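You operate a simulated robot arm through the tools that you are given. There is no shell and no other tool.

Carry out the task below with a simulated robot arm. There is one attempt and no reset: what you move stays moved.

TASK
Drop one bead into each flask on the board, then close the jar.

It is judged by the outcome, as a careful person would: the job done as asked, and still so three seconds after it is handed in. It fails if anything else is knocked over, pushed out of place, dropped, spilled or broken.

THE ROBOT
A 7-joint arm with a two-finger parallel gripper on a trunk, on a base that drives. Base frame: it is fixed to the floor where the robot stands at the start and does not move with it; the origin is under the middle of the robot, x ahead of it, y to its left, z up. Readings come in m, rad, newtons and seconds.
With the tool pointing down near the work surface it reaches from about 0.36 to 0.9 m from the robot's upright axis, wherever it stands. Its first joint turns from -2.007 to 2.007 rad. Places, roughly: bead jar [2.75, 0.5, 0.75]; cone flask [2.75, 0.5, 0.75]. Payload 3.91 kg.
Tool frame: the origin (TCP) lies between the finger pads and is the grasp point; the fingertips stand 0.03 m ahead of it; z points along the fingers, y is the line along which they close. The gripper opens to 0.11 m. The fingers are 0.02 m wide and 0.01 m thick; the gripper's body (0.048 by 0.112 m) begins 0.055 m behind the TCP.
Orientation is that of the tool frame in the base frame, as a unit quaternion [x, y, z, w]. With the fingers straight down and closing along the base's y, the tool's x points along the base's -x, its y along +y and its z along -z.

THE INTERFACE
- The arm moves only by the tool jog_arm. Its argument "series" is a list of rows, each an object of numbers (a shift or turn left out is 0, a gripper value left out holds the last): "ax", "ay", "az": the turn, a rotation vector about the base's x, y, z in rad; "tx", "ty", "tz": the shift along the base's x, y, z in m; "claw": the opening in per cent of the stroke, from 0 (shut) to 100 (fully open). In form: [{"ax": .., "ay": .., "az": .., "tx": .., "ty": .., "tz": .., "claw": ..}, ...]. A call has 1 to 20 rows; each row is the pose to reach, as a shift and turn from the pose commanded when the call began. Rows are played at 5 a second. More than 0.05 m and 0.15 rad between two rows, or a gripper value outside its range, and nothing of the call is played. A pose out of reach is approached as far as the arm can. The call stops where the force on the tool passes 40 N (or 10 N more than at its start, if that is more) or the arm is blocked; 0.2 s more then pass. Each finger travels about 0.153 m/s and halts on what it meets, pressing with about 44 N; the grip force reading is that of the motor and also rises with nothing between the fingers. The clock runs only during rows and for 0.2 s after the last one: add rows that repeat a pose to give the fingers time. The reply holds the time, the measured pose of the TCP, the force on the tool along the base axes, the opening and the grip force, in the units named above and with some noise, with the torque about the TCP (base axes, N m) and any sound that the robot's microphone picked up.
- Cameras (640 x 400 px; columns grow to the right, rows downward): "scene" is now at [0.2312, 0.1736, 1.1213]; the picture's right is [-0.31, -0.95, 0.00], its down [-0.24, 0.08, -0.97] and it looks along [0.92, -0.30, -0.25] (base axes); focal length 296 px, centre (320, 200). "wrist" rides on the gripper at [0.072, 0.017, -0.103] in the tool frame; the picture's right is [-0.23, 0.97, 0.00], its down [-0.76, -0.18, -0.62] and it looks along [-0.61, -0.14, 0.78] (tool axes); focal length 222 px, centre (320, 200). There is no depth. A picture from a camera that has moved, and an enlarged one, comes with that camera's place and axes in the base frame and with its lens.
- snapshot(camera): a new picture of that camera. No time passes.
- slide_trunk(by): slides the trunk up (or, below 0, down) by that many m; the arm and the scene camera ride with it, the base frame stays. It gives what a move gives, with no picture.
- roll_base(legs): drives the robot by 1 to 6 legs, each [ahead, left, turn to the left] in m, m and rad, along the robot's own axes; the way and the turn of a leg run together, so that a leg with both is an arc; at most 1.5 m and 3.142 rad a leg. The arm and the cameras ride along, it lands a little off, and it stops where it bumps. It gives what a move gives.
- head_to(pan, tilt): turns the head with the scene camera to pan (to the left, within 1.396 rad either way) and tilt (down, from -0.506 to 1.204), counted from straight ahead of the robot. It gives what a move gives.
- zoom(camera, box): a new picture of the part [left, top, right, bottom] of that camera's present view, enlarged. No time passes.
- hand_in(): hands the job in; it is judged then, once.

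Nothing tells you exact positions but the pictures and the camera data. Unless the task says otherwise, let go and move clear before handing in.

The tools are called after ">>>" as name(argument=value, ...) on one line, values as JSON. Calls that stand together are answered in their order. jog_arm: Moves the arm, as the interface text tells. Its arguments: {"type":"object","properties":{"series":{"type":"array","items":{"type":"object","properties":{"ax":{"type":"number"},"ay":{"type":"number"},"az":{"type":"number"},"tx":{"type":"number"},"ty":{"type":"number"},"tz":{"type":"number"},"claw":{"type":"number"}}}}},"required":["series"]} The other tools are called the same way: slide_trunk (by) slides the trunk up or down; roll_base (legs) drives the base; head_to (pan, tilt) turns the head that bears the scene camera; snapshot (camera) takes a picture; zoom (camera, box) takes an enlarged picture of a part of a camera's view; hand_in () hands the job in.

At the start:

```text
time_s: 0.0
tcp_pos: [0.4702, 0.1041, 1.0171]
tool_rot: [0.0, 1.0, 0.0, 0.0]
contact_force: [-0.9, 0.1, -0.3]
moment: [0.0, -0.03, 0.0]
gripper_width: 0.1101
grip_force: 0.0
trunk travel left (down, up): [-0.425, 0.565]
robot x, y, heading: [0.0013, -0.0013, -0.0]
head pan, tilt: [-0.319, 0.253]
```

scene: 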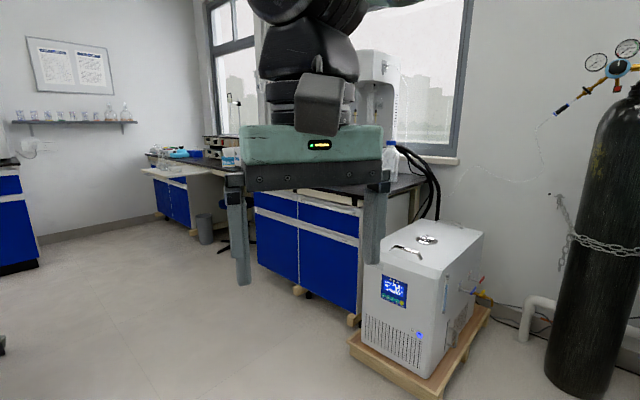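
wrist: 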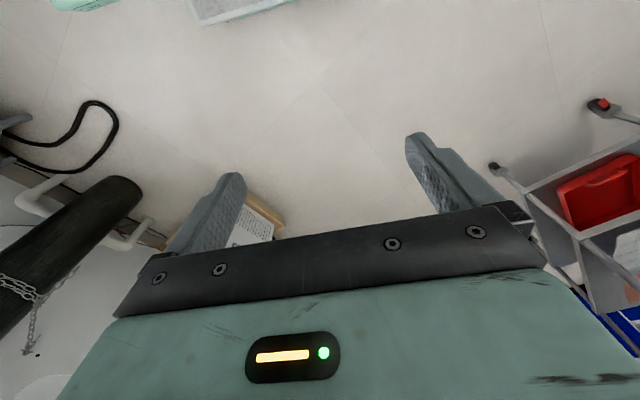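

I see a lab with a bench ahead and the gripper in the foreground. The jar and flasks should be near [2.75, 0.5, 0.75], so I'll turn the head to look for them first.

>>> head_to(pan=0.2, tilt=0.2)

>>> snapshot(camera="scene")

```text
time_s: 0.9
tcp_pos: [0.4701, 0.1037, 1.0173]
tool_rot: [-0.001, 1.0, 0.0, 0.0]
contact_force: [0.1, 0.3, 0.8]
moment: [-0.03, -0.01, 0.01]
gripper_width: 0.11
grip_force: 0.1
trunk travel left (down, up): [-0.425, 0.565]
robot x, y, heading: [0.0017, 0.0022, 0.005]
head pan, tilt: [0.201, 0.201]
```

```text
taken
camera scene: at [0.2339, 0.2215, 1.1261], right [0.2, -0.98, 0.0], down [-0.2, -0.04, -0.98], along [0.96, 0.19, -0.2], focal length 296 px, centre (320, 200)
```

scene: 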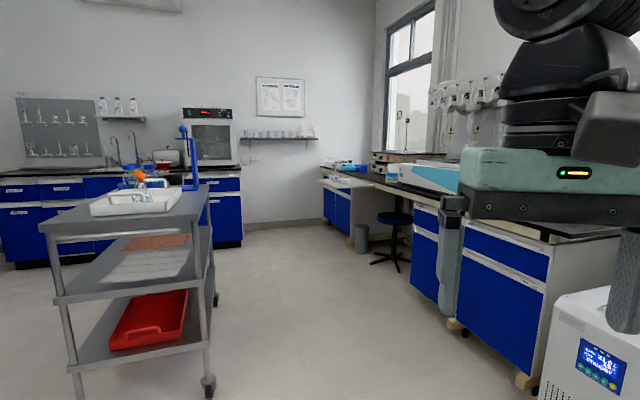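

A bench runs along the right. The given place projects to about (347, 183), at the bench's far end, so I'll zoom in there.

>>> zoom(camera="scene", box=[300, 140, 460, 240])

>>> zoom(camera="scene", box=[30, 140, 270, 290])

```text
4.00 times, centred on (380, 190) of scene
camera zoom: at [0.2339, 0.2215, 1.1261], right [0.2, -0.98, 0.0], down [-0.2, -0.04, -0.98], along [0.96, 0.19, -0.2], focal length 1185 px, centre (80, 240)
```

zoom: 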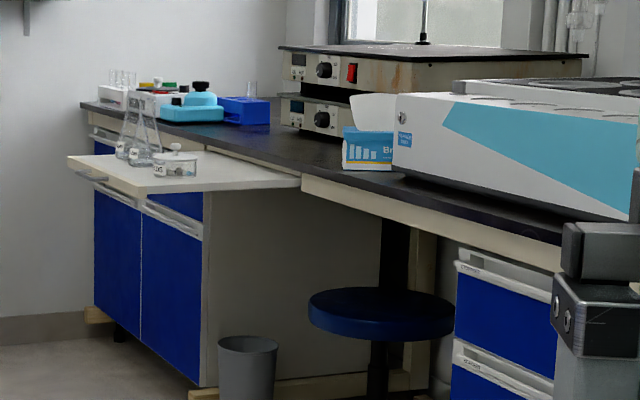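

```text
2.67 times, centred on (150, 215) of scene
camera zoom: at [0.2339, 0.2215, 1.1261], right [0.2, -0.98, 0.0], down [-0.2, -0.04, -0.98], along [0.96, 0.19, -0.2], focal length 790 px, centre (773, 160)
```

zoom: 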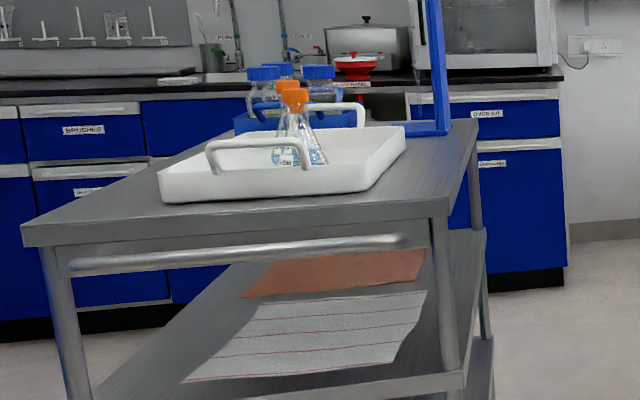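

The flasks and jar stand on a pull-out board at the bench's far end, near (2.9, 0.5), and the room looks turned about 0.5 rad from my frame. A cart stands on the left, so I'll drive into the aisle for a closer look.

>>> roll_base(legs=[[1.45, 0.35, 0]])

>>> head_to(pan=0.1, tilt=0.35)

>>> snapshot(camera="scene")

```text
time_s: 8.4
tcp_pos: [1.9263, 0.4589, 1.0171]
tool_rot: [0.0, 1.0, 0.0, 0.0]
contact_force: [0.5, 0.2, 0.1]
moment: [0.05, -0.01, -0.05]
gripper_width: 0.1102
grip_force: 0.1
trunk travel left (down, up): [-0.425, 0.565]
robot x, y, heading: [1.4577, 0.3557, -0.003]
head pan, tilt: [0.201, 0.201]
```

```text
time_s: 9.1
tcp_pos: [1.9273, 0.4595, 1.0173]
tool_rot: [-0.001, 1.0, 0.001, 0.0]
contact_force: [-0.2, -0.5, -0.2]
moment: [0.01, 0.0, 0.0]
gripper_width: 0.1101
grip_force: 0.1
trunk travel left (down, up): [-0.425, 0.565]
robot x, y, heading: [1.4576, 0.357, -0.005]
head pan, tilt: [0.099, 0.351]
```

```text
taken
camera scene: at [1.6927, 0.5675, 1.1121], right [0.1, -1.0, 0.0], down [-0.34, -0.03, -0.94], along [0.93, 0.09, -0.34], focal length 296 px, centre (320, 200)
```

scene: 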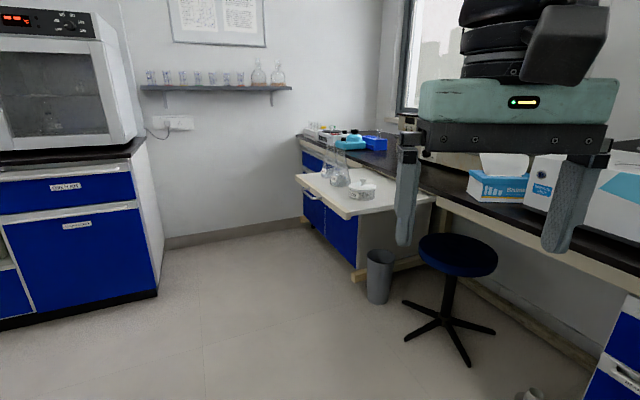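

The board is a tilted rectangle: front edge from about (2.55, 0.57) to (3.01, 0.81), jar near (2.75, 0.51), flasks near (2.86, 0.60). I'll drive round to stand facing its front edge.

>>> roll_base(legs=[[0.642, 0.297, 0], [0.36, 0.45, 0], [0, 0, -1.07]])

>>> head_to(pan=0.1, tilt=0.7)

>>> snapshot(camera="scene")

>>> snapshot(camera="wrist")

```text
time_s: 18.4
tcp_pos: [2.7871, 0.7207, 1.0173]
tool_rot: [0.506, 0.862, 0.0, -0.001]
contact_force: [0.5, 0.2, 0.4]
moment: [0.0, 0.02, 0.01]
gripper_width: 0.1101
grip_force: 0.0
trunk travel left (down, up): [-0.425, 0.565]
robot x, y, heading: [2.4621, 1.0853, -1.062]
head pan, tilt: [0.099, 0.351]
```

```text
time_s: 19.3
tcp_pos: [2.7866, 0.7217, 1.0175]
tool_rot: [0.506, 0.862, 0.0, 0.0]
contact_force: [-1.0, 0.5, -0.7]
moment: [0.03, -0.01, 0.03]
gripper_width: 0.11
grip_force: 0.1
trunk travel left (down, up): [-0.425, 0.565]
robot x, y, heading: [2.4637, 1.0812, -1.06]
head pan, tilt: [0.099, 0.7]
```

```text
taken
camera scene: at [2.7641, 0.9843, 1.0808], right [-0.82, -0.57, 0.0], down [-0.37, 0.53, -0.77], along [0.44, -0.63, -0.64], focal length 296 px, centre (320, 200)
```

scene: 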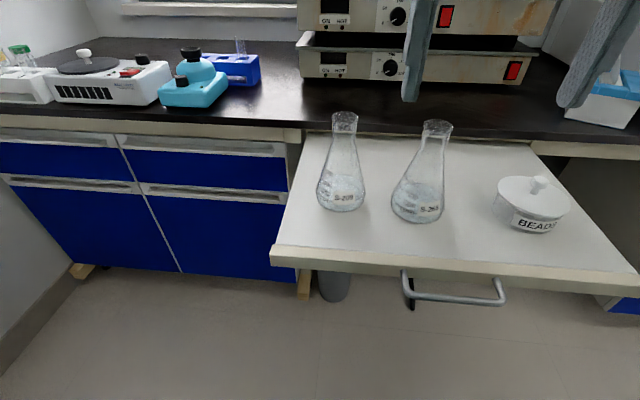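

```text
taken
camera wrist: at [2.7664, 0.7927, 1.1205], right [0.96, 0.28, 0.0], down [0.22, -0.75, 0.62], along [0.17, -0.6, -0.78], focal length 222 px, centre (320, 200)
```

wrist: 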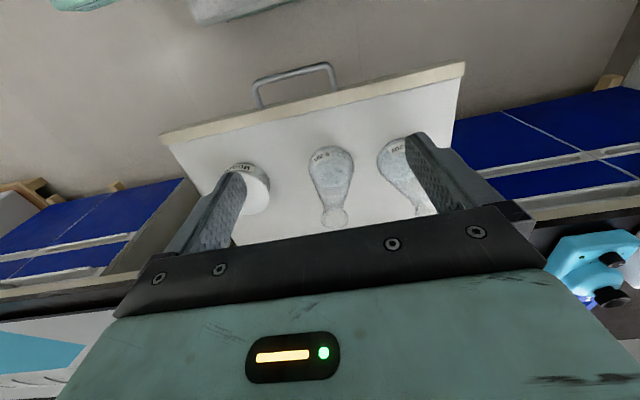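

Now I have a clear view: two conical flasks and a jar labelled BEADS with a knobbed lid. I'll zoom in for detail.

>>> zoom(camera="scene", box=[470, 160, 598, 240])

>>> zoom(camera="scene", box=[290, 100, 482, 220])

>>> zoom(camera="wrist", box=[160, 100, 480, 300])

```text
5.00 times, centred on (534, 200) of scene
camera zoom: at [2.7641, 0.9843, 1.0808], right [-0.82, -0.57, 0.0], down [-0.37, 0.53, -0.77], along [0.44, -0.63, -0.64], focal length 1481 px, centre (-750, 200)
```

zoom: 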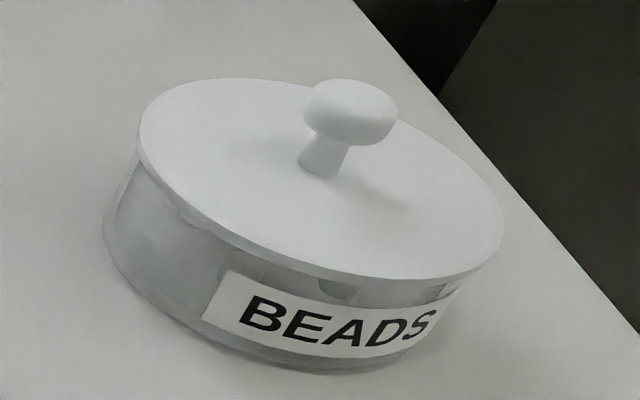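

```text
3.33 times, centred on (386, 160) of scene
camera zoom: at [2.7641, 0.9843, 1.0808], right [-0.82, -0.57, 0.0], down [-0.37, 0.53, -0.77], along [0.44, -0.63, -0.64], focal length 987 px, centre (100, 333)
```

zoom: 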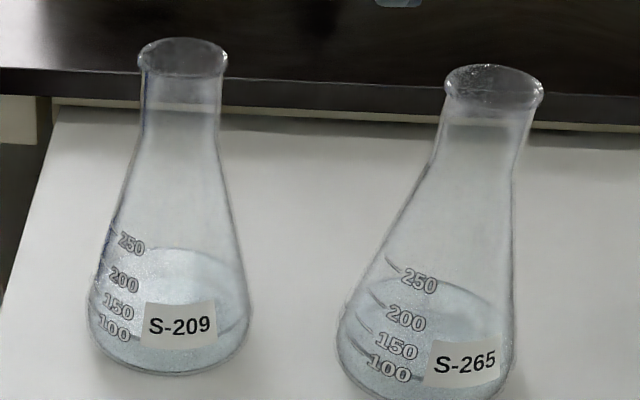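

```text
2.00 times, centred on (320, 200) of wrist
camera zoom: at [2.7664, 0.7927, 1.1205], right [0.96, 0.28, 0.0], down [0.22, -0.75, 0.62], along [0.17, -0.6, -0.78], focal length 444 px, centre (320, 200)
```

zoom: 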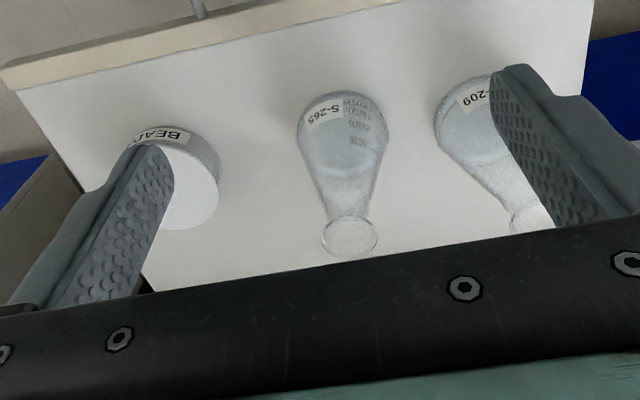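

The wrist and scene views agree: S-265's mouth is at about (2.842, 0.604, 0.906), S-209's near (2.956, 0.650), the board top near z = 0.77, and the jar near (2.70, 0.54). I'll move above the jar and look again.

>>> jog_arm(series=[{"tx": -0.017, "ty": -0.035}, {"tx": -0.034, "ty": -0.07}, {"tx": -0.051, "ty": -0.105}, {"tx": -0.068, "ty": -0.14}, {"tx": -0.085, "ty": -0.175}, {"tx": -0.085, "ty": -0.175, "tz": -0.03}, {"tx": -0.085, "ty": -0.175, "tz": -0.06}, {"tx": -0.085, "ty": -0.175, "tz": -0.06}])

>>> snapshot(camera="wrist")

>>> snapshot(camera="scene")

```text
time_s: 21.1
tcp_pos: [2.7025, 0.545, 0.9564]
tool_rot: [0.506, 0.862, 0.0, 0.0]
contact_force: [0.2, 0.2, 0.0]
moment: [0.01, 0.01, 0.0]
gripper_width: 0.1102
grip_force: 0.1
trunk travel left (down, up): [-0.425, 0.565]
robot x, y, heading: [2.467, 1.0806, -1.063]
head pan, tilt: [0.099, 0.7]
```

```text
taken
camera wrist: at [2.6802, 0.6175, 1.0601], right [0.96, 0.28, 0.0], down [0.22, -0.75, 0.62], along [0.17, -0.6, -0.78], focal length 222 px, centre (320, 200)
```

wrist: 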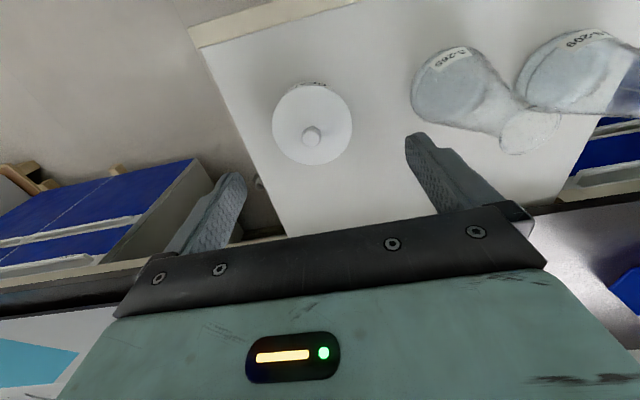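

```text
taken
camera scene: at [2.7641, 0.9842, 1.0807], right [-0.82, -0.57, 0.0], down [-0.37, 0.53, -0.76], along [0.44, -0.63, -0.64], focal length 296 px, centre (320, 200)
```

scene: 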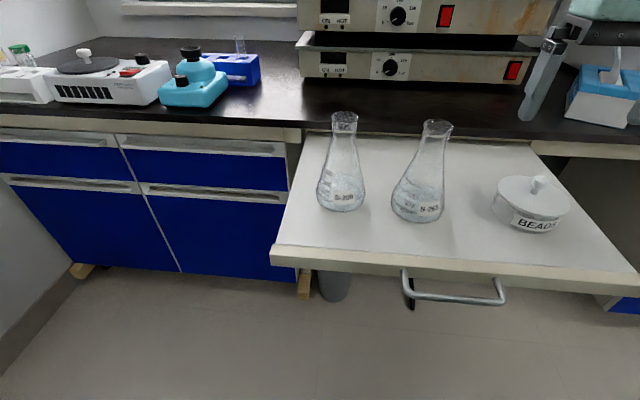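

>>> zoom(camera="wrist", box=[240, 60, 400, 160])

>>> head_to(pan=-0.2, tilt=0.7)

>>> snapshot(camera="scene")

```text
4.00 times, centred on (320, 110) of wrist
camera zoom: at [2.6802, 0.6175, 1.0601], right [0.96, 0.28, 0.0], down [0.22, -0.75, 0.62], along [0.17, -0.6, -0.78], focal length 888 px, centre (320, 560)
```

zoom: 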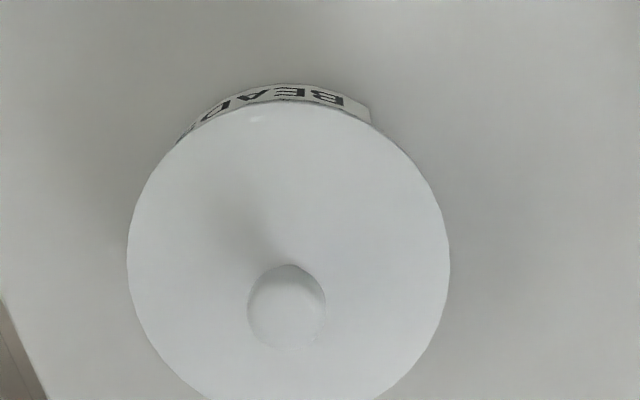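

```text
time_s: 21.9
tcp_pos: [2.7005, 0.5462, 0.9579]
tool_rot: [0.506, 0.862, 0.0, 0.0]
contact_force: [0.1, 0.1, 0.0]
moment: [0.0, -0.01, 0.03]
gripper_width: 0.11
grip_force: 0.1
trunk travel left (down, up): [-0.425, 0.565]
robot x, y, heading: [2.4672, 1.0819, -1.06]
head pan, tilt: [-0.201, 0.7]
```

```text
taken
camera scene: at [2.7414, 0.973, 1.0807], right [-0.95, -0.3, 0.0], down [-0.2, 0.61, -0.76], along [0.23, -0.73, -0.64], focal length 296 px, centre (320, 200)
```

scene: 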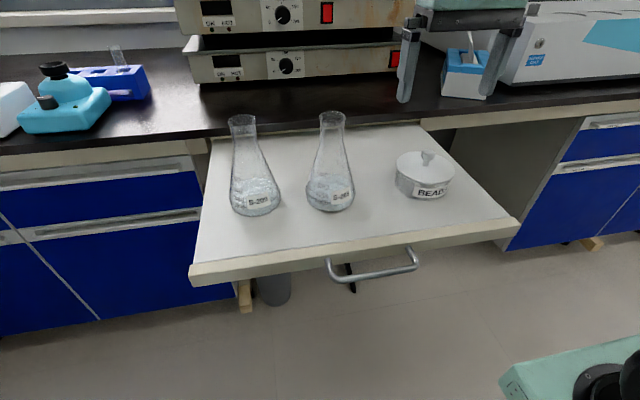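

The knob triangulates to about (2.700, 0.520, 0.824) with a head about 24 mm across, and the lid top is near z = 0.804. I'll narrow the claw, come down over the knob and check alignment before gripping.

>>> jog_arm(series=[{"tx": -0.0015, "ty": -0.0256, "claw": 55}, {"tx": -0.0015, "ty": -0.0256, "tz": -0.03}, {"tx": -0.0015, "ty": -0.0256, "tz": -0.06}, {"tx": -0.0015, "ty": -0.0256, "tz": -0.085}, {"tx": -0.0015, "ty": -0.0256, "tz": -0.085}])

>>> snapshot(camera="wrist")

>>> zoom(camera="scene", box=[344, 110, 504, 210])

```text
time_s: 23.1
tcp_pos: [2.7024, 0.5196, 0.8729]
tool_rot: [0.507, 0.862, -0.001, 0.0]
contact_force: [0.0, -0.2, -0.9]
moment: [0.01, -0.02, -0.03]
gripper_width: 0.0606
grip_force: 0.1
trunk travel left (down, up): [-0.425, 0.565]
robot x, y, heading: [2.467, 1.0781, -1.061]
head pan, tilt: [-0.201, 0.7]
```

```text
taken
camera wrist: at [2.6811, 0.5914, 0.9757], right [0.96, 0.28, 0.0], down [0.22, -0.75, 0.62], along [0.17, -0.6, -0.78], focal length 222 px, centre (320, 200)
```

wrist: 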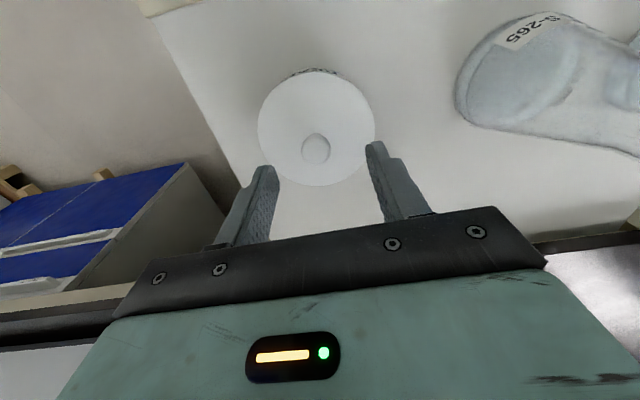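

```text
4.00 times, centred on (424, 160) of scene
camera zoom: at [2.7413, 0.973, 1.0807], right [-0.95, -0.3, 0.0], down [-0.2, 0.61, -0.76], along [0.23, -0.73, -0.64], focal length 1185 px, centre (-96, 360)
```

zoom: 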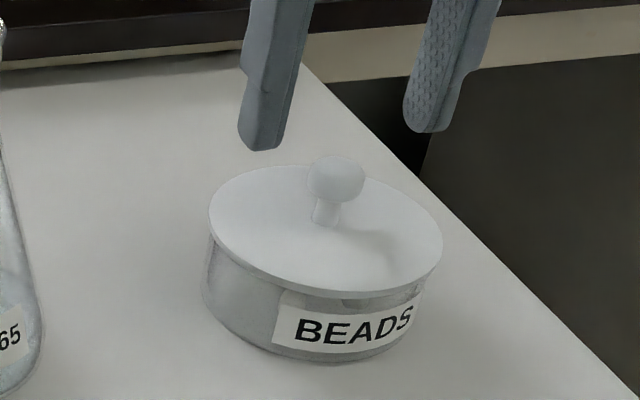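

The knob sits about 3 mm to the −x side of the tool axis and otherwise lines up well. I'll correct that, lower so the tips straddle the knob head just above the lid, and close.

>>> jog_arm(series=[{"tx": -0.0025, "tz": -0.015}, {"tx": -0.0025, "tz": -0.031}, {"tx": -0.0025, "tz": -0.031}])

>>> zoom(camera="scene", box=[344, 110, 504, 210])

>>> zoom(camera="wrist", box=[240, 80, 400, 180])

```text
time_s: 23.9
tcp_pos: [2.6981, 0.5188, 0.8411]
tool_rot: [0.506, 0.863, 0.0, 0.001]
contact_force: [0.4, 0.5, 0.1]
moment: [0.0, 0.01, 0.01]
gripper_width: 0.0606
grip_force: 0.1
trunk travel left (down, up): [-0.425, 0.565]
robot x, y, heading: [2.4656, 1.0797, -1.063]
head pan, tilt: [-0.201, 0.7]
```

```text
4.00 times, centred on (424, 160) of scene
camera zoom: at [2.7413, 0.973, 1.0807], right [-0.95, -0.3, 0.0], down [-0.2, 0.61, -0.76], along [0.23, -0.73, -0.64], focal length 1185 px, centre (-96, 360)
```

zoom: 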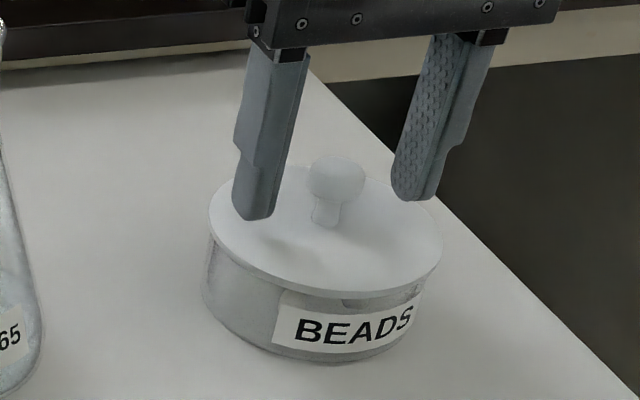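

```text
4.00 times, centred on (320, 130) of wrist
camera zoom: at [2.678, 0.5915, 0.9439], right [0.96, 0.28, 0.0], down [0.22, -0.75, 0.62], along [0.17, -0.6, -0.78], focal length 888 px, centre (320, 480)
```

zoom: 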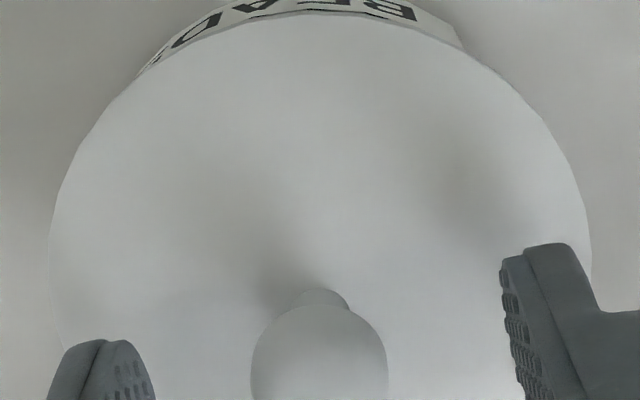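

The fingers straddle the knob head. I'll close on it.

>>> jog_arm(series=[{"claw": 10}, {"claw": 0}, {"claw": 0}, {"claw": 0}])

>>> zoom(camera="scene", box=[344, 110, 504, 210])

```text
time_s: 24.9
tcp_pos: [2.7001, 0.5198, 0.8408]
tool_rot: [0.506, 0.863, 0.0, 0.0]
contact_force: [-0.1, 0.1, 0.6]
moment: [0.05, 0.02, 0.0]
gripper_width: 0.0186
grip_force: 44.2
trunk travel left (down, up): [-0.425, 0.565]
robot x, y, heading: [2.4642, 1.0807, -1.063]
head pan, tilt: [-0.201, 0.7]
heard: snap
```

```text
4.00 times, centred on (424, 160) of scene
camera zoom: at [2.7413, 0.973, 1.0807], right [-0.95, -0.3, 0.0], down [-0.2, 0.61, -0.76], along [0.23, -0.73, -0.64], focal length 1185 px, centre (-96, 360)
```

zoom: 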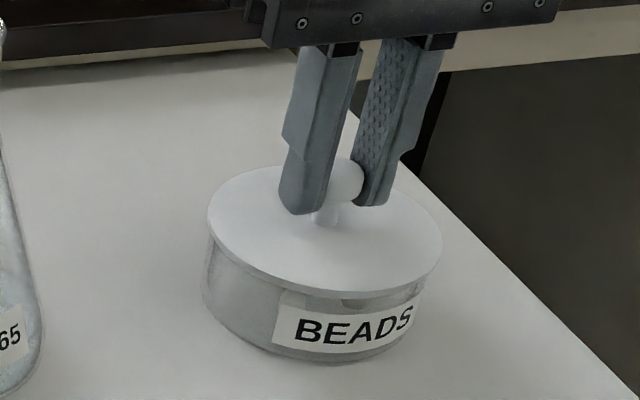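

The knob is gripped at 18.6 mm wide. A "snap" was heard and the image shows no damage, so I'll lift gently and check what comes up.

>>> jog_arm(series=[{"tz": 0.005}, {"tz": 0.012}, {"tz": 0.02}, {"tz": 0.02}])

>>> zoom(camera="scene", box=[344, 110, 504, 210])

```text
time_s: 25.9
tcp_pos: [2.6973, 0.5193, 0.8615]
tool_rot: [0.507, 0.862, 0.0, -0.001]
contact_force: [-0.2, -0.8, -0.4]
moment: [-0.01, 0.01, 0.01]
gripper_width: 0.0183
grip_force: 43.8
trunk travel left (down, up): [-0.425, 0.565]
robot x, y, heading: [2.4664, 1.0783, -1.061]
head pan, tilt: [-0.201, 0.7]
```

```text
4.00 times, centred on (424, 160) of scene
camera zoom: at [2.7413, 0.973, 1.0807], right [-0.95, -0.3, 0.0], down [-0.2, 0.61, -0.76], along [0.23, -0.73, -0.64], focal length 1185 px, centre (-96, 360)
```

zoom: 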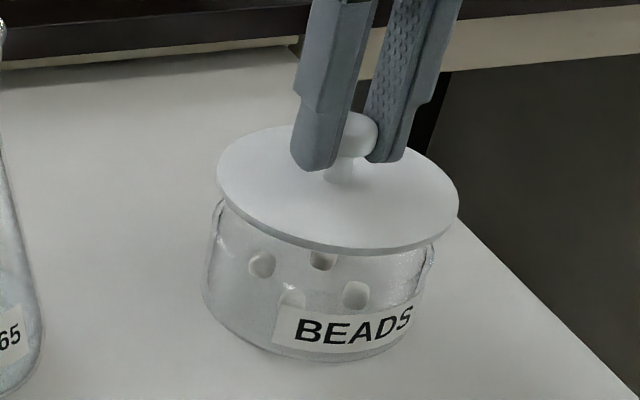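

The lid came up cleanly, and several beads are visible in the jar. I'll park the lid on the free board space at about (2.827, 0.456), clear of the jar and flasks.

>>> jog_arm(series=[{"tz": 0.02}, {"tz": 0.04}, {"tx": 0.03, "ty": -0.015, "tz": 0.04}, {"tx": 0.06, "ty": -0.03, "tz": 0.04}, {"tx": 0.095, "ty": -0.048, "tz": 0.04}, {"tx": 0.127, "ty": -0.064, "tz": 0.04}, {"tx": 0.127, "ty": -0.064, "tz": 0.01}, {"tx": 0.127, "ty": -0.064, "tz": -0.02}, {"tx": 0.127, "ty": -0.064, "tz": -0.035}, {"tx": 0.127, "ty": -0.064, "tz": -0.035}])

>>> snapshot(camera="scene")

>>> zoom(camera="scene", box=[304, 90, 464, 190])

>>> snapshot(camera="wrist")

```text
time_s: 28.1
tcp_pos: [2.8253, 0.4568, 0.8272]
tool_rot: [0.507, 0.862, 0.0, 0.0]
contact_force: [0.0, -0.3, -0.7]
moment: [0.01, 0.03, 0.02]
gripper_width: 0.0185
grip_force: 43.8
trunk travel left (down, up): [-0.425, 0.565]
robot x, y, heading: [2.4673, 1.0794, -1.06]
head pan, tilt: [-0.201, 0.7]
```

```text
taken
camera scene: at [2.7413, 0.973, 1.0807], right [-0.95, -0.3, 0.0], down [-0.2, 0.61, -0.76], along [0.23, -0.73, -0.64], focal length 296 px, centre (320, 200)
```

scene: 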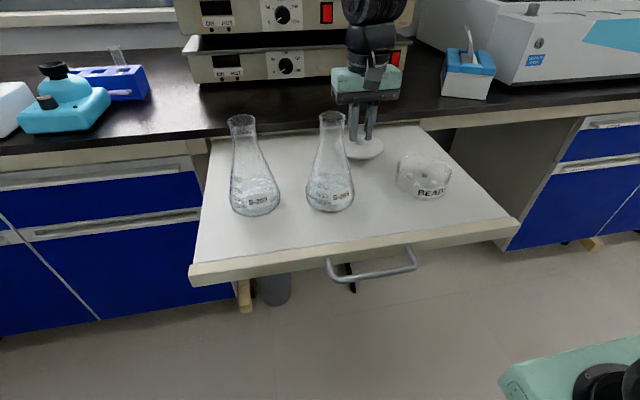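

```text
4.00 times, centred on (384, 140) of scene
camera zoom: at [2.7413, 0.973, 1.0807], right [-0.95, -0.3, 0.0], down [-0.2, 0.61, -0.76], along [0.23, -0.73, -0.64], focal length 1185 px, centre (64, 440)
```

zoom: 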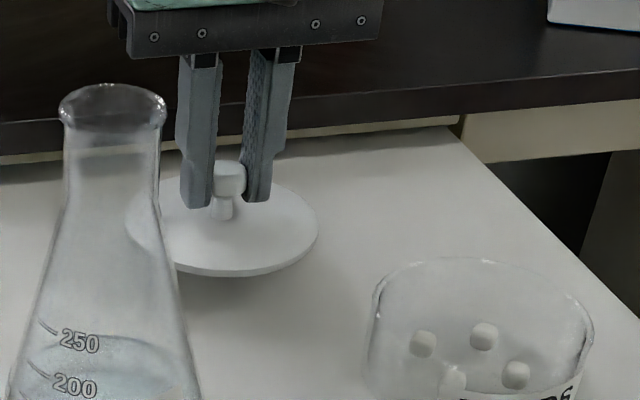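

```text
taken
camera wrist: at [2.8032, 0.5287, 0.9294], right [0.96, 0.28, 0.0], down [0.22, -0.75, 0.62], along [0.17, -0.6, -0.78], focal length 222 px, centre (320, 200)
```

wrist: 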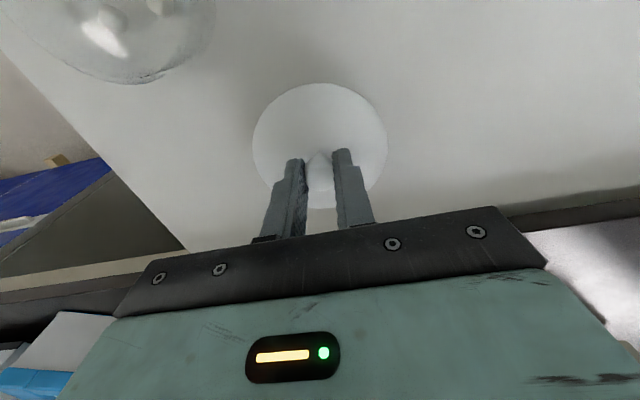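

The lid hangs level about 1–2 cm above the board. I'll lower it in small steps until it touches.

>>> jog_arm(series=[{"tz": -0.005}, {"tz": -0.01}, {"tz": -0.01}])

>>> zoom(camera="scene", box=[304, 90, 464, 190])

```text
time_s: 28.9
tcp_pos: [2.8248, 0.4553, 0.816]
tool_rot: [0.506, 0.862, 0.0, -0.001]
contact_force: [-0.2, -0.2, -0.7]
moment: [-0.03, -0.02, -0.01]
gripper_width: 0.0183
grip_force: 43.8
trunk travel left (down, up): [-0.425, 0.565]
robot x, y, heading: [2.4668, 1.0775, -1.062]
head pan, tilt: [-0.201, 0.7]
```

```text
4.00 times, centred on (384, 140) of scene
camera zoom: at [2.7414, 0.973, 1.0807], right [-0.95, -0.3, 0.0], down [-0.2, 0.61, -0.76], along [0.23, -0.73, -0.64], focal length 1185 px, centre (64, 440)
```

zoom: 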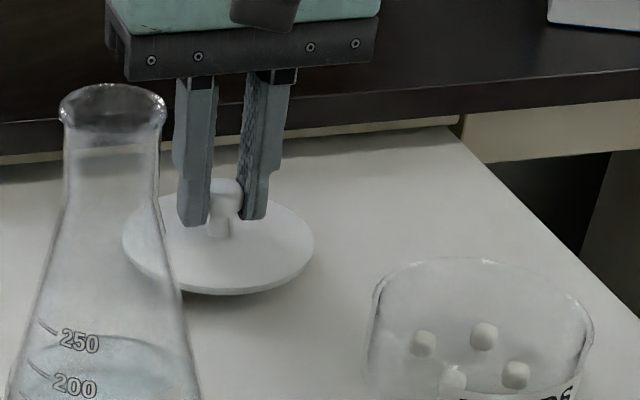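

>>> jog_arm(series=[{"tz": -0.003}, {"tz": -0.006}, {"tz": -0.006}])

>>> zoom(camera="scene", box=[304, 90, 464, 190])

```text
time_s: 29.7
tcp_pos: [2.8254, 0.4555, 0.8104]
tool_rot: [0.506, 0.862, 0.0, 0.0]
contact_force: [0.0, 0.0, 0.2]
moment: [0.01, -0.02, 0.01]
gripper_width: 0.0184
grip_force: 44.5
trunk travel left (down, up): [-0.425, 0.565]
robot x, y, heading: [2.4666, 1.0757, -1.061]
head pan, tilt: [-0.201, 0.7]
```

```text
4.00 times, centred on (384, 140) of scene
camera zoom: at [2.7413, 0.973, 1.0807], right [-0.95, -0.3, 0.0], down [-0.2, 0.61, -0.76], along [0.23, -0.73, -0.64], focal length 1185 px, centre (64, 440)
```

zoom: 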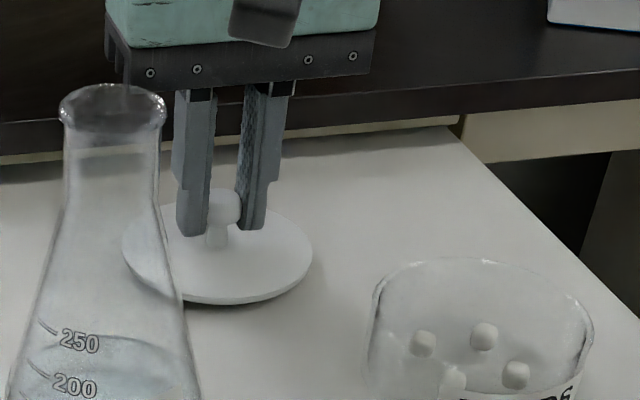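

>>> jog_arm(series=[{"tz": -0.0015}, {"tz": -0.003}, {"tz": -0.003}])

>>> zoom(camera="scene", box=[304, 90, 464, 190])

```text
time_s: 30.5
tcp_pos: [2.8241, 0.4561, 0.8067]
tool_rot: [0.506, 0.862, 0.0, 0.0]
contact_force: [0.2, 0.0, -0.1]
moment: [0.0, 0.0, 0.03]
gripper_width: 0.0183
grip_force: 44.1
trunk travel left (down, up): [-0.425, 0.565]
robot x, y, heading: [2.4693, 1.0799, -1.06]
head pan, tilt: [-0.201, 0.7]
```

```text
4.00 times, centred on (384, 140) of scene
camera zoom: at [2.7413, 0.973, 1.0807], right [-0.95, -0.3, 0.0], down [-0.2, 0.61, -0.76], along [0.23, -0.73, -0.64], focal length 1185 px, centre (64, 440)
```

zoom: 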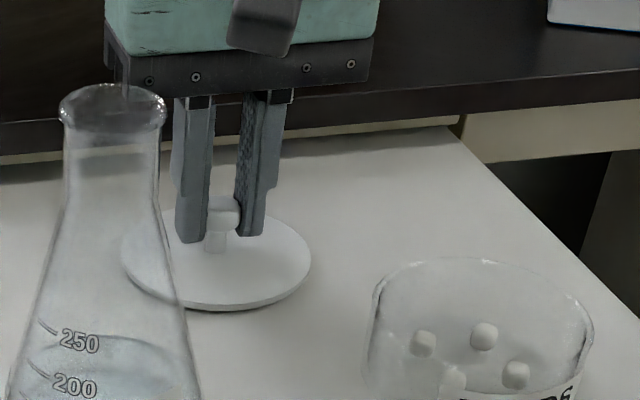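

>>> jog_arm(series=[{"tz": -0.0015}, {"tz": -0.003}, {"tz": -0.003}])

>>> zoom(camera="scene", box=[304, 90, 464, 190])

```text
time_s: 31.3
tcp_pos: [2.8259, 0.4557, 0.8044]
tool_rot: [0.506, 0.863, 0.0, 0.0]
contact_force: [-0.1, 0.4, 1.5]
moment: [0.04, -0.07, 0.02]
gripper_width: 0.0186
grip_force: 44.1
trunk travel left (down, up): [-0.425, 0.565]
robot x, y, heading: [2.4664, 1.0814, -1.058]
head pan, tilt: [-0.201, 0.7]
```

```text
4.00 times, centred on (384, 140) of scene
camera zoom: at [2.7413, 0.973, 1.0807], right [-0.95, -0.3, 0.0], down [-0.2, 0.61, -0.76], along [0.23, -0.73, -0.64], focal length 1185 px, centre (64, 440)
```

zoom: 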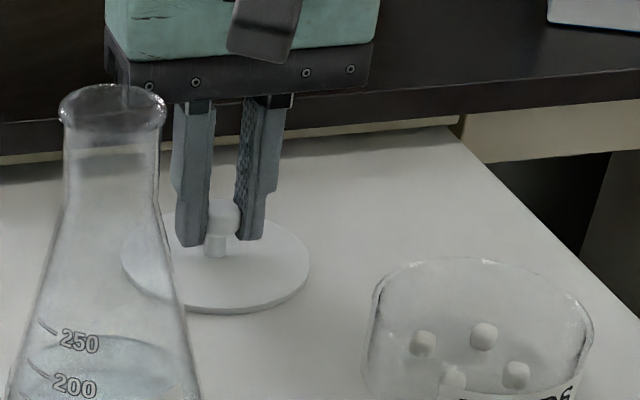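

>>> jog_arm(series=[{"tz": -0.001}, {"tz": -0.001}])

```text
time_s: 31.9
tcp_pos: [2.8259, 0.4549, 0.8048]
tool_rot: [0.505, 0.863, 0.0, 0.001]
contact_force: [-0.2, -1.0, 9.9]
moment: [0.01, 0.0, 0.0]
gripper_width: 0.0186
grip_force: 44.0
trunk travel left (down, up): [-0.425, 0.565]
robot x, y, heading: [2.4666, 1.0796, -1.061]
head pan, tilt: [-0.201, 0.7]
```

The lid is resting on the board, with the force now at 10 N. I'll ease off, release the knob and rise straight up.

>>> jog_arm(series=[{"tz": 0.001}, {"tz": 0.001, "claw": 25}, {"tz": 0.001, "claw": 45}, {"tz": 0.001, "claw": 45}, {"tz": 0.03}, {"tz": 0.07}, {"tz": 0.11}, {"tz": 0.15}, {"tz": 0.15}])

>>> snapshot(camera="scene")

>>> zoom(camera="scene", box=[324, 120, 484, 220])

```text
time_s: 33.9
tcp_pos: [2.8238, 0.4548, 0.9522]
tool_rot: [0.507, 0.862, 0.0, 0.0]
contact_force: [0.0, -0.2, -0.2]
moment: [-0.03, -0.01, 0.0]
gripper_width: 0.0495
grip_force: 0.1
trunk travel left (down, up): [-0.425, 0.565]
robot x, y, heading: [2.4639, 1.0767, -1.059]
head pan, tilt: [-0.201, 0.7]
```

```text
taken
camera scene: at [2.7413, 0.973, 1.0807], right [-0.95, -0.3, 0.0], down [-0.2, 0.61, -0.76], along [0.23, -0.73, -0.64], focal length 296 px, centre (320, 200)
```

scene: 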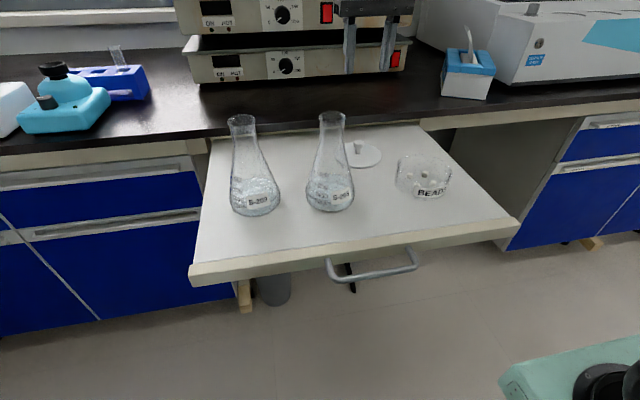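

```text
4.00 times, centred on (404, 170) of scene
camera zoom: at [2.7413, 0.973, 1.0807], right [-0.95, -0.3, 0.0], down [-0.2, 0.61, -0.76], along [0.23, -0.73, -0.64], focal length 1185 px, centre (-16, 320)
```

zoom: 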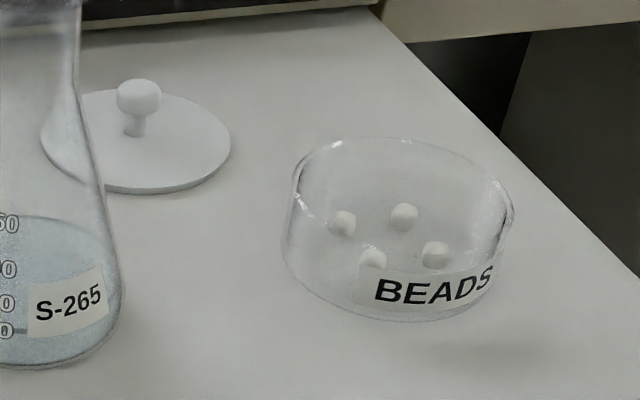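

The lid is parked flat, and the open jar holds four beads about 12 mm wide. I'll move above the jar to locate them.

>>> jog_arm(series=[{"tx": -0.031, "ty": 0.0225}, {"tx": -0.062, "ty": 0.045}, {"tx": -0.093, "ty": 0.0675}, {"tx": -0.124, "ty": 0.075}, {"tx": -0.124, "ty": 0.075}, {"tx": -0.124, "ty": 0.075}])

>>> snapshot(camera="wrist")

>>> zoom(camera="wrist", box=[240, 80, 400, 180])

>>> zoom(camera="scene", box=[384, 145, 464, 195])

```text
time_s: 35.3
tcp_pos: [2.7014, 0.5315, 0.9553]
tool_rot: [0.506, 0.862, 0.0, 0.0]
contact_force: [-0.5, 0.3, 0.5]
moment: [0.0, 0.02, 0.02]
gripper_width: 0.0493
grip_force: 0.0
trunk travel left (down, up): [-0.425, 0.565]
robot x, y, heading: [2.4674, 1.0801, -1.062]
head pan, tilt: [-0.201, 0.7]
```

```text
taken
camera wrist: at [2.6807, 0.6029, 1.0583], right [0.96, 0.28, 0.0], down [0.22, -0.75, 0.62], along [0.17, -0.6, -0.78], focal length 222 px, centre (320, 200)
```

wrist: 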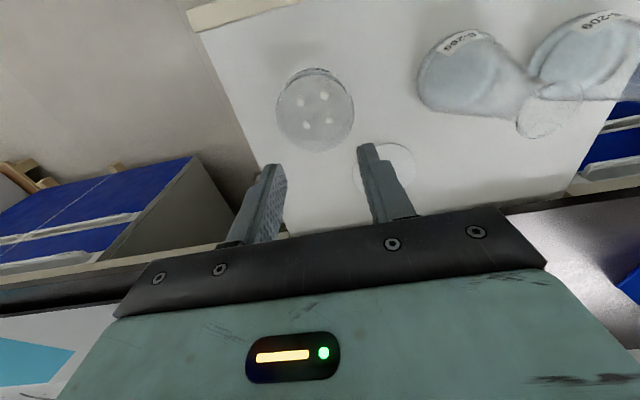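

```text
4.00 times, centred on (320, 130) of wrist
camera zoom: at [2.6807, 0.6029, 1.0583], right [0.96, 0.28, 0.0], down [0.22, -0.75, 0.62], along [0.17, -0.6, -0.78], focal length 888 px, centre (320, 480)
```

zoom: 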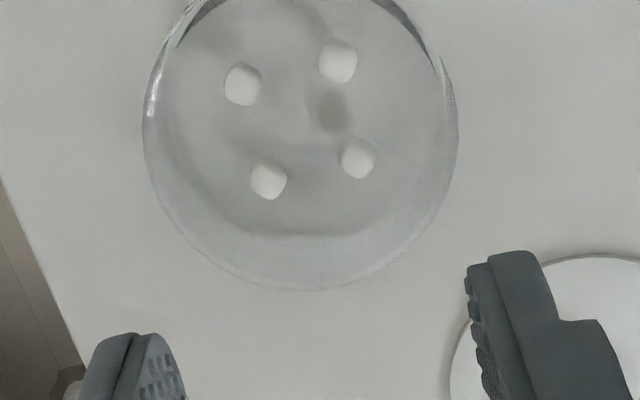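

```text
8.00 times, centred on (424, 170) of scene
camera zoom: at [2.7413, 0.973, 1.0807], right [-0.95, -0.3, 0.0], down [-0.2, 0.61, -0.76], along [0.23, -0.73, -0.64], focal length 2369 px, centre (-512, 440)
```

zoom: 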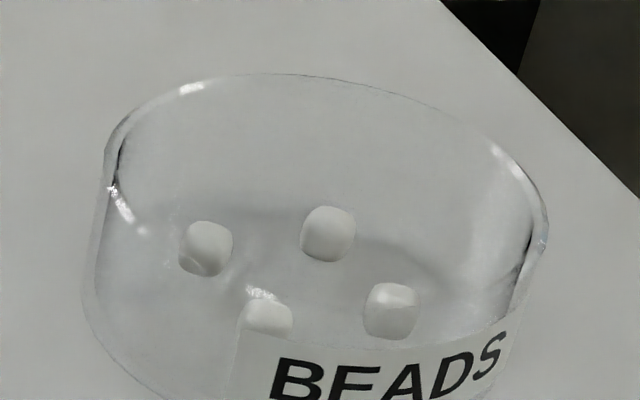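

Four beads sit in a 30 mm square around the jar's centre (2.698, 0.518), at z ≈ 0.773. I'll turn the gripper about −45° so the fingers straddle one bead tangentially without touching its neighbours, then hover over the near bead at (2.705, 0.538).

>>> jog_arm(series=[{"az": -0.13, "claw": 24}, {"az": -0.26}, {"az": -0.39}, {"az": -0.52}, {"az": -0.65}, {"az": -0.8, "tx": 0.0036, "ty": 0.0078}, {"az": -0.8, "tx": 0.0036, "ty": 0.0078, "tz": -0.04}, {"az": -0.8, "tx": 0.0036, "ty": 0.0078, "tz": -0.08}, {"az": -0.8, "tx": 0.0036, "ty": 0.0078, "tz": -0.1}, {"az": -0.8, "tx": 0.0036, "ty": 0.0078, "tz": -0.1}])

>>> snapshot(camera="wrist")

>>> zoom(camera="wrist", box=[240, 80, 400, 180])

>>> zoom(camera="scene", box=[360, 115, 488, 195])

```text
time_s: 37.5
tcp_pos: [2.704, 0.5411, 0.8517]
tool_rot: [0.803, 0.597, 0.0, 0.0]
contact_force: [-0.7, -0.1, 0.4]
moment: [-0.01, -0.03, 0.0]
gripper_width: 0.0267
grip_force: 0.0
trunk travel left (down, up): [-0.425, 0.565]
robot x, y, heading: [2.4651, 1.0787, -1.064]
head pan, tilt: [-0.201, 0.7]
```

```text
taken
camera wrist: at [2.7403, 0.6046, 0.9552], right [0.87, -0.5, 0.0], down [-0.39, -0.68, 0.62], along [-0.31, -0.54, -0.78], focal length 222 px, centre (320, 200)
```

wrist: 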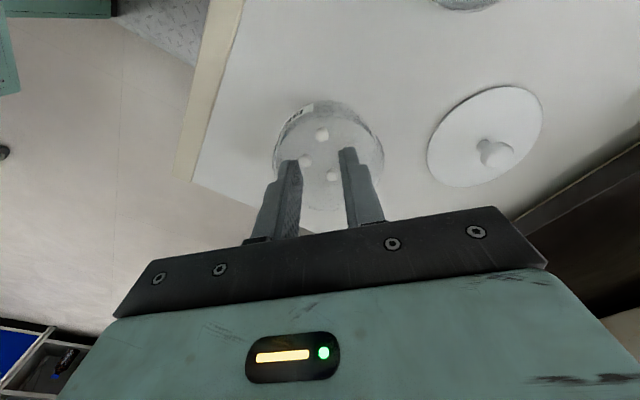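

```text
4.00 times, centred on (320, 130) of wrist
camera zoom: at [2.7403, 0.6046, 0.9552], right [0.87, -0.5, 0.0], down [-0.39, -0.68, 0.62], along [-0.31, -0.54, -0.78], focal length 888 px, centre (320, 480)
```

zoom: 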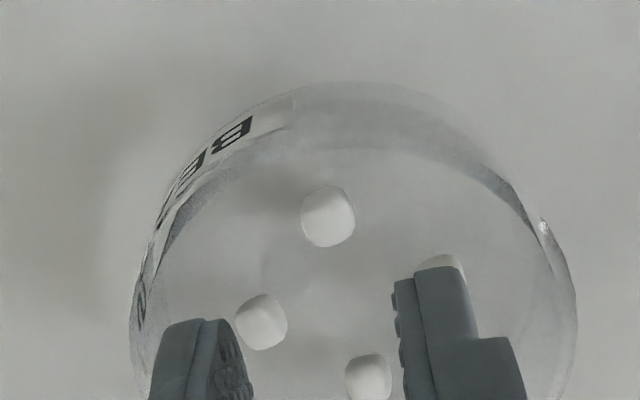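

```text
5.00 times, centred on (424, 155) of scene
camera zoom: at [2.7413, 0.973, 1.0807], right [-0.95, -0.3, 0.0], down [-0.2, 0.61, -0.76], along [0.23, -0.73, -0.64], focal length 1481 px, centre (-200, 425)
```

zoom: 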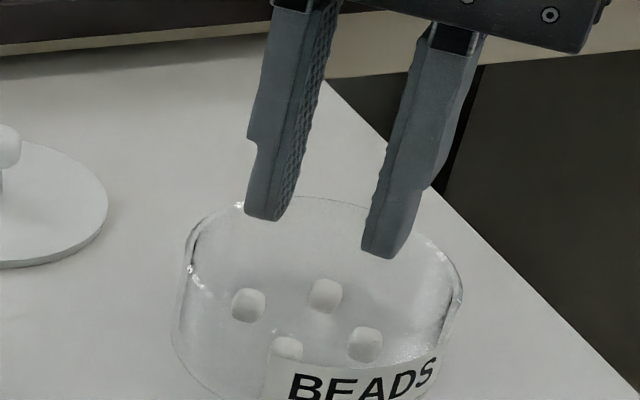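

The near bead lines up with the tool axis to within 2 mm. I'll descend so the tips reach bead height, then check before closing.

>>> jog_arm(series=[{"tx": 0.0015, "ty": -0.0008, "tz": -0.02}, {"tx": 0.0015, "ty": -0.0008, "tz": -0.035}, {"tx": 0.0015, "ty": -0.0008, "tz": -0.045}, {"tx": 0.0015, "ty": -0.0008, "tz": -0.045}])

>>> zoom(camera="wrist", box=[240, 80, 400, 180])

>>> zoom(camera="scene", box=[376, 140, 472, 200])

```text
time_s: 38.5
tcp_pos: [2.7051, 0.538, 0.8088]
tool_rot: [0.802, 0.597, 0.0, 0.0]
contact_force: [-0.5, 0.0, -0.1]
moment: [0.01, -0.03, 0.02]
gripper_width: 0.0262
grip_force: 0.1
trunk travel left (down, up): [-0.425, 0.565]
robot x, y, heading: [2.4657, 1.0799, -1.058]
head pan, tilt: [-0.201, 0.7]
```

```text
4.00 times, centred on (320, 130) of wrist
camera zoom: at [2.7425, 0.603, 0.9114], right [0.87, -0.5, 0.0], down [-0.39, -0.68, 0.62], along [-0.31, -0.54, -0.78], focal length 888 px, centre (320, 480)
```

zoom: 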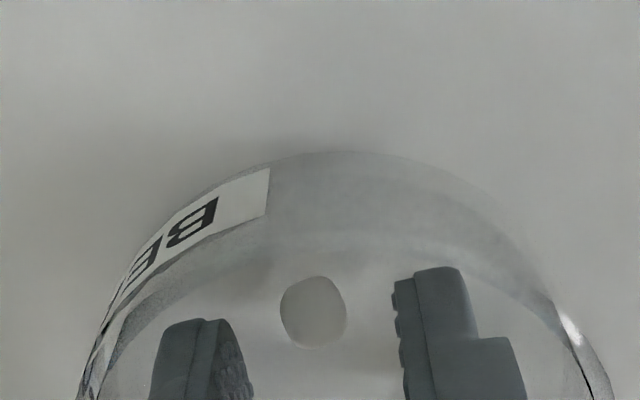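

```text
6.67 times, centred on (424, 170) of scene
camera zoom: at [2.7413, 0.973, 1.0807], right [-0.95, -0.3, 0.0], down [-0.2, 0.61, -0.76], along [0.23, -0.73, -0.64], focal length 1974 px, centre (-373, 400)
```

zoom: 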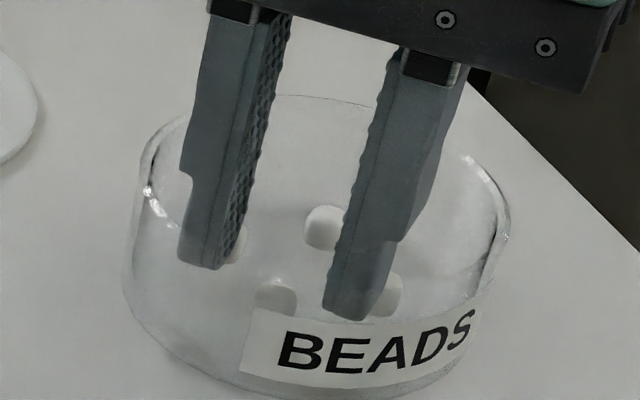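

>>> jog_arm(series=[{"tx": -0.0008, "ty": 0.0004, "tz": -0.004}, {"tx": -0.0008, "ty": 0.0004, "tz": -0.007}, {"tx": -0.0008, "ty": 0.0004, "tz": -0.007}])

>>> zoom(camera="wrist", box=[240, 80, 400, 180])

>>> zoom(camera="scene", box=[376, 140, 472, 200])

```text
time_s: 39.3
tcp_pos: [2.7045, 0.5391, 0.8005]
tool_rot: [0.802, 0.597, 0.0, -0.001]
contact_force: [-0.2, 0.7, -0.1]
moment: [0.01, -0.01, -0.01]
gripper_width: 0.0264
grip_force: 0.0
trunk travel left (down, up): [-0.425, 0.565]
robot x, y, heading: [2.4703, 1.0841, -1.063]
head pan, tilt: [-0.201, 0.7]
```

```text
4.00 times, centred on (320, 130) of wrist
camera zoom: at [2.7422, 0.6038, 0.9039], right [0.87, -0.5, 0.0], down [-0.39, -0.68, 0.62], along [-0.31, -0.54, -0.78], focal length 888 px, centre (320, 480)
```

zoom: 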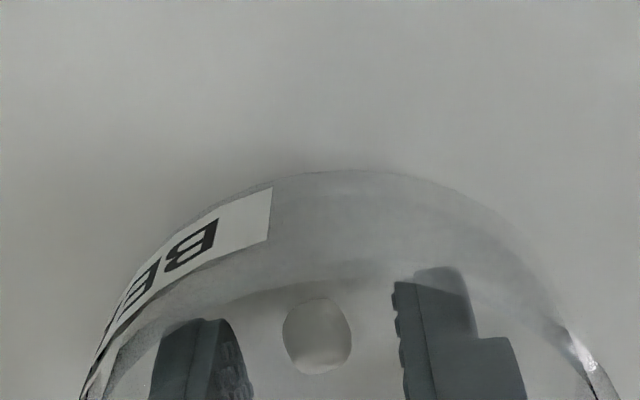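

```text
6.67 times, centred on (424, 170) of scene
camera zoom: at [2.7413, 0.973, 1.0807], right [-0.95, -0.3, 0.0], down [-0.2, 0.61, -0.76], along [0.23, -0.73, -0.64], focal length 1974 px, centre (-373, 400)
```

zoom: 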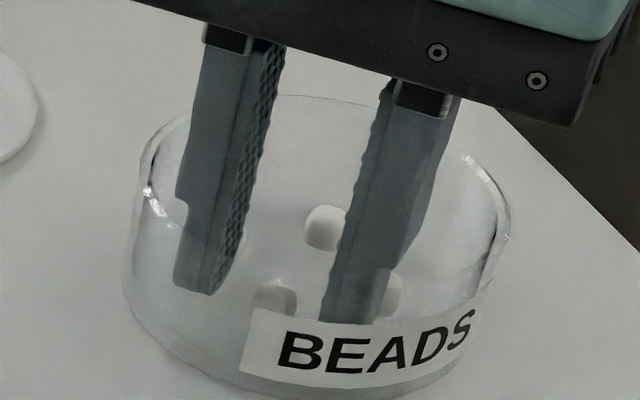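

The bead is centred between the fingers, but the tips are only about 2.5 mm below its centre. I'll go 2 mm lower while watching the force, then close.

>>> jog_arm(series=[{"tz": -0.001}, {"tz": -0.002}, {"tz": -0.002}])

```text
time_s: 40.1
tcp_pos: [2.7059, 0.5387, 0.8003]
tool_rot: [0.802, 0.597, 0.0, 0.0]
contact_force: [0.2, 0.5, 0.2]
moment: [0.0, 0.01, 0.02]
gripper_width: 0.0265
grip_force: 0.0
trunk travel left (down, up): [-0.425, 0.565]
robot x, y, heading: [2.4655, 1.0762, -1.063]
head pan, tilt: [-0.201, 0.7]
```

>>> jog_arm(series=[{"claw": 16}, {"claw": 8}, {"claw": 0}, {"claw": 0}, {"claw": 0}])

>>> zoom(camera="wrist", box=[240, 80, 400, 180])

>>> zoom(camera="scene", box=[376, 140, 472, 200])

```text
time_s: 41.3
tcp_pos: [2.7047, 0.5387, 0.8006]
tool_rot: [0.802, 0.597, 0.0, 0.0]
contact_force: [-0.3, 0.2, -0.1]
moment: [0.03, -0.01, -0.03]
gripper_width: 0.0025
grip_force: 42.4
trunk travel left (down, up): [-0.425, 0.565]
robot x, y, heading: [2.4676, 1.0828, -1.055]
head pan, tilt: [-0.201, 0.7]
```

```text
4.00 times, centred on (320, 130) of wrist
camera zoom: at [2.742, 0.6036, 0.9025], right [0.87, -0.5, 0.0], down [-0.39, -0.68, 0.62], along [-0.31, -0.54, -0.78], focal length 888 px, centre (320, 480)
```

zoom: 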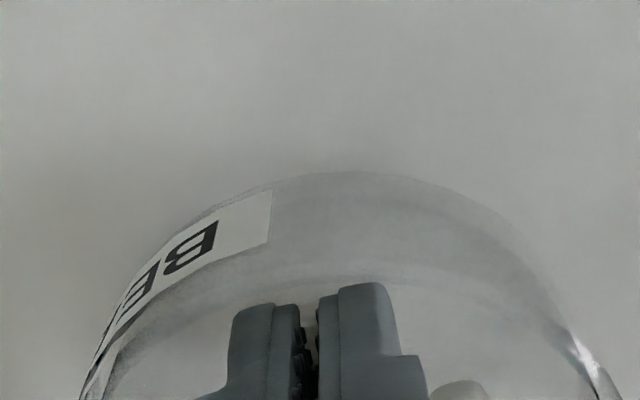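

```text
6.67 times, centred on (424, 170) of scene
camera zoom: at [2.7413, 0.973, 1.0807], right [-0.95, -0.3, 0.0], down [-0.2, 0.61, -0.76], along [0.23, -0.73, -0.64], focal length 1974 px, centre (-373, 400)
```

zoom: 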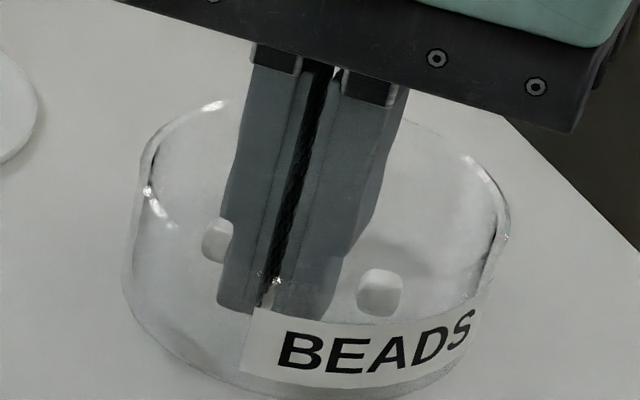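

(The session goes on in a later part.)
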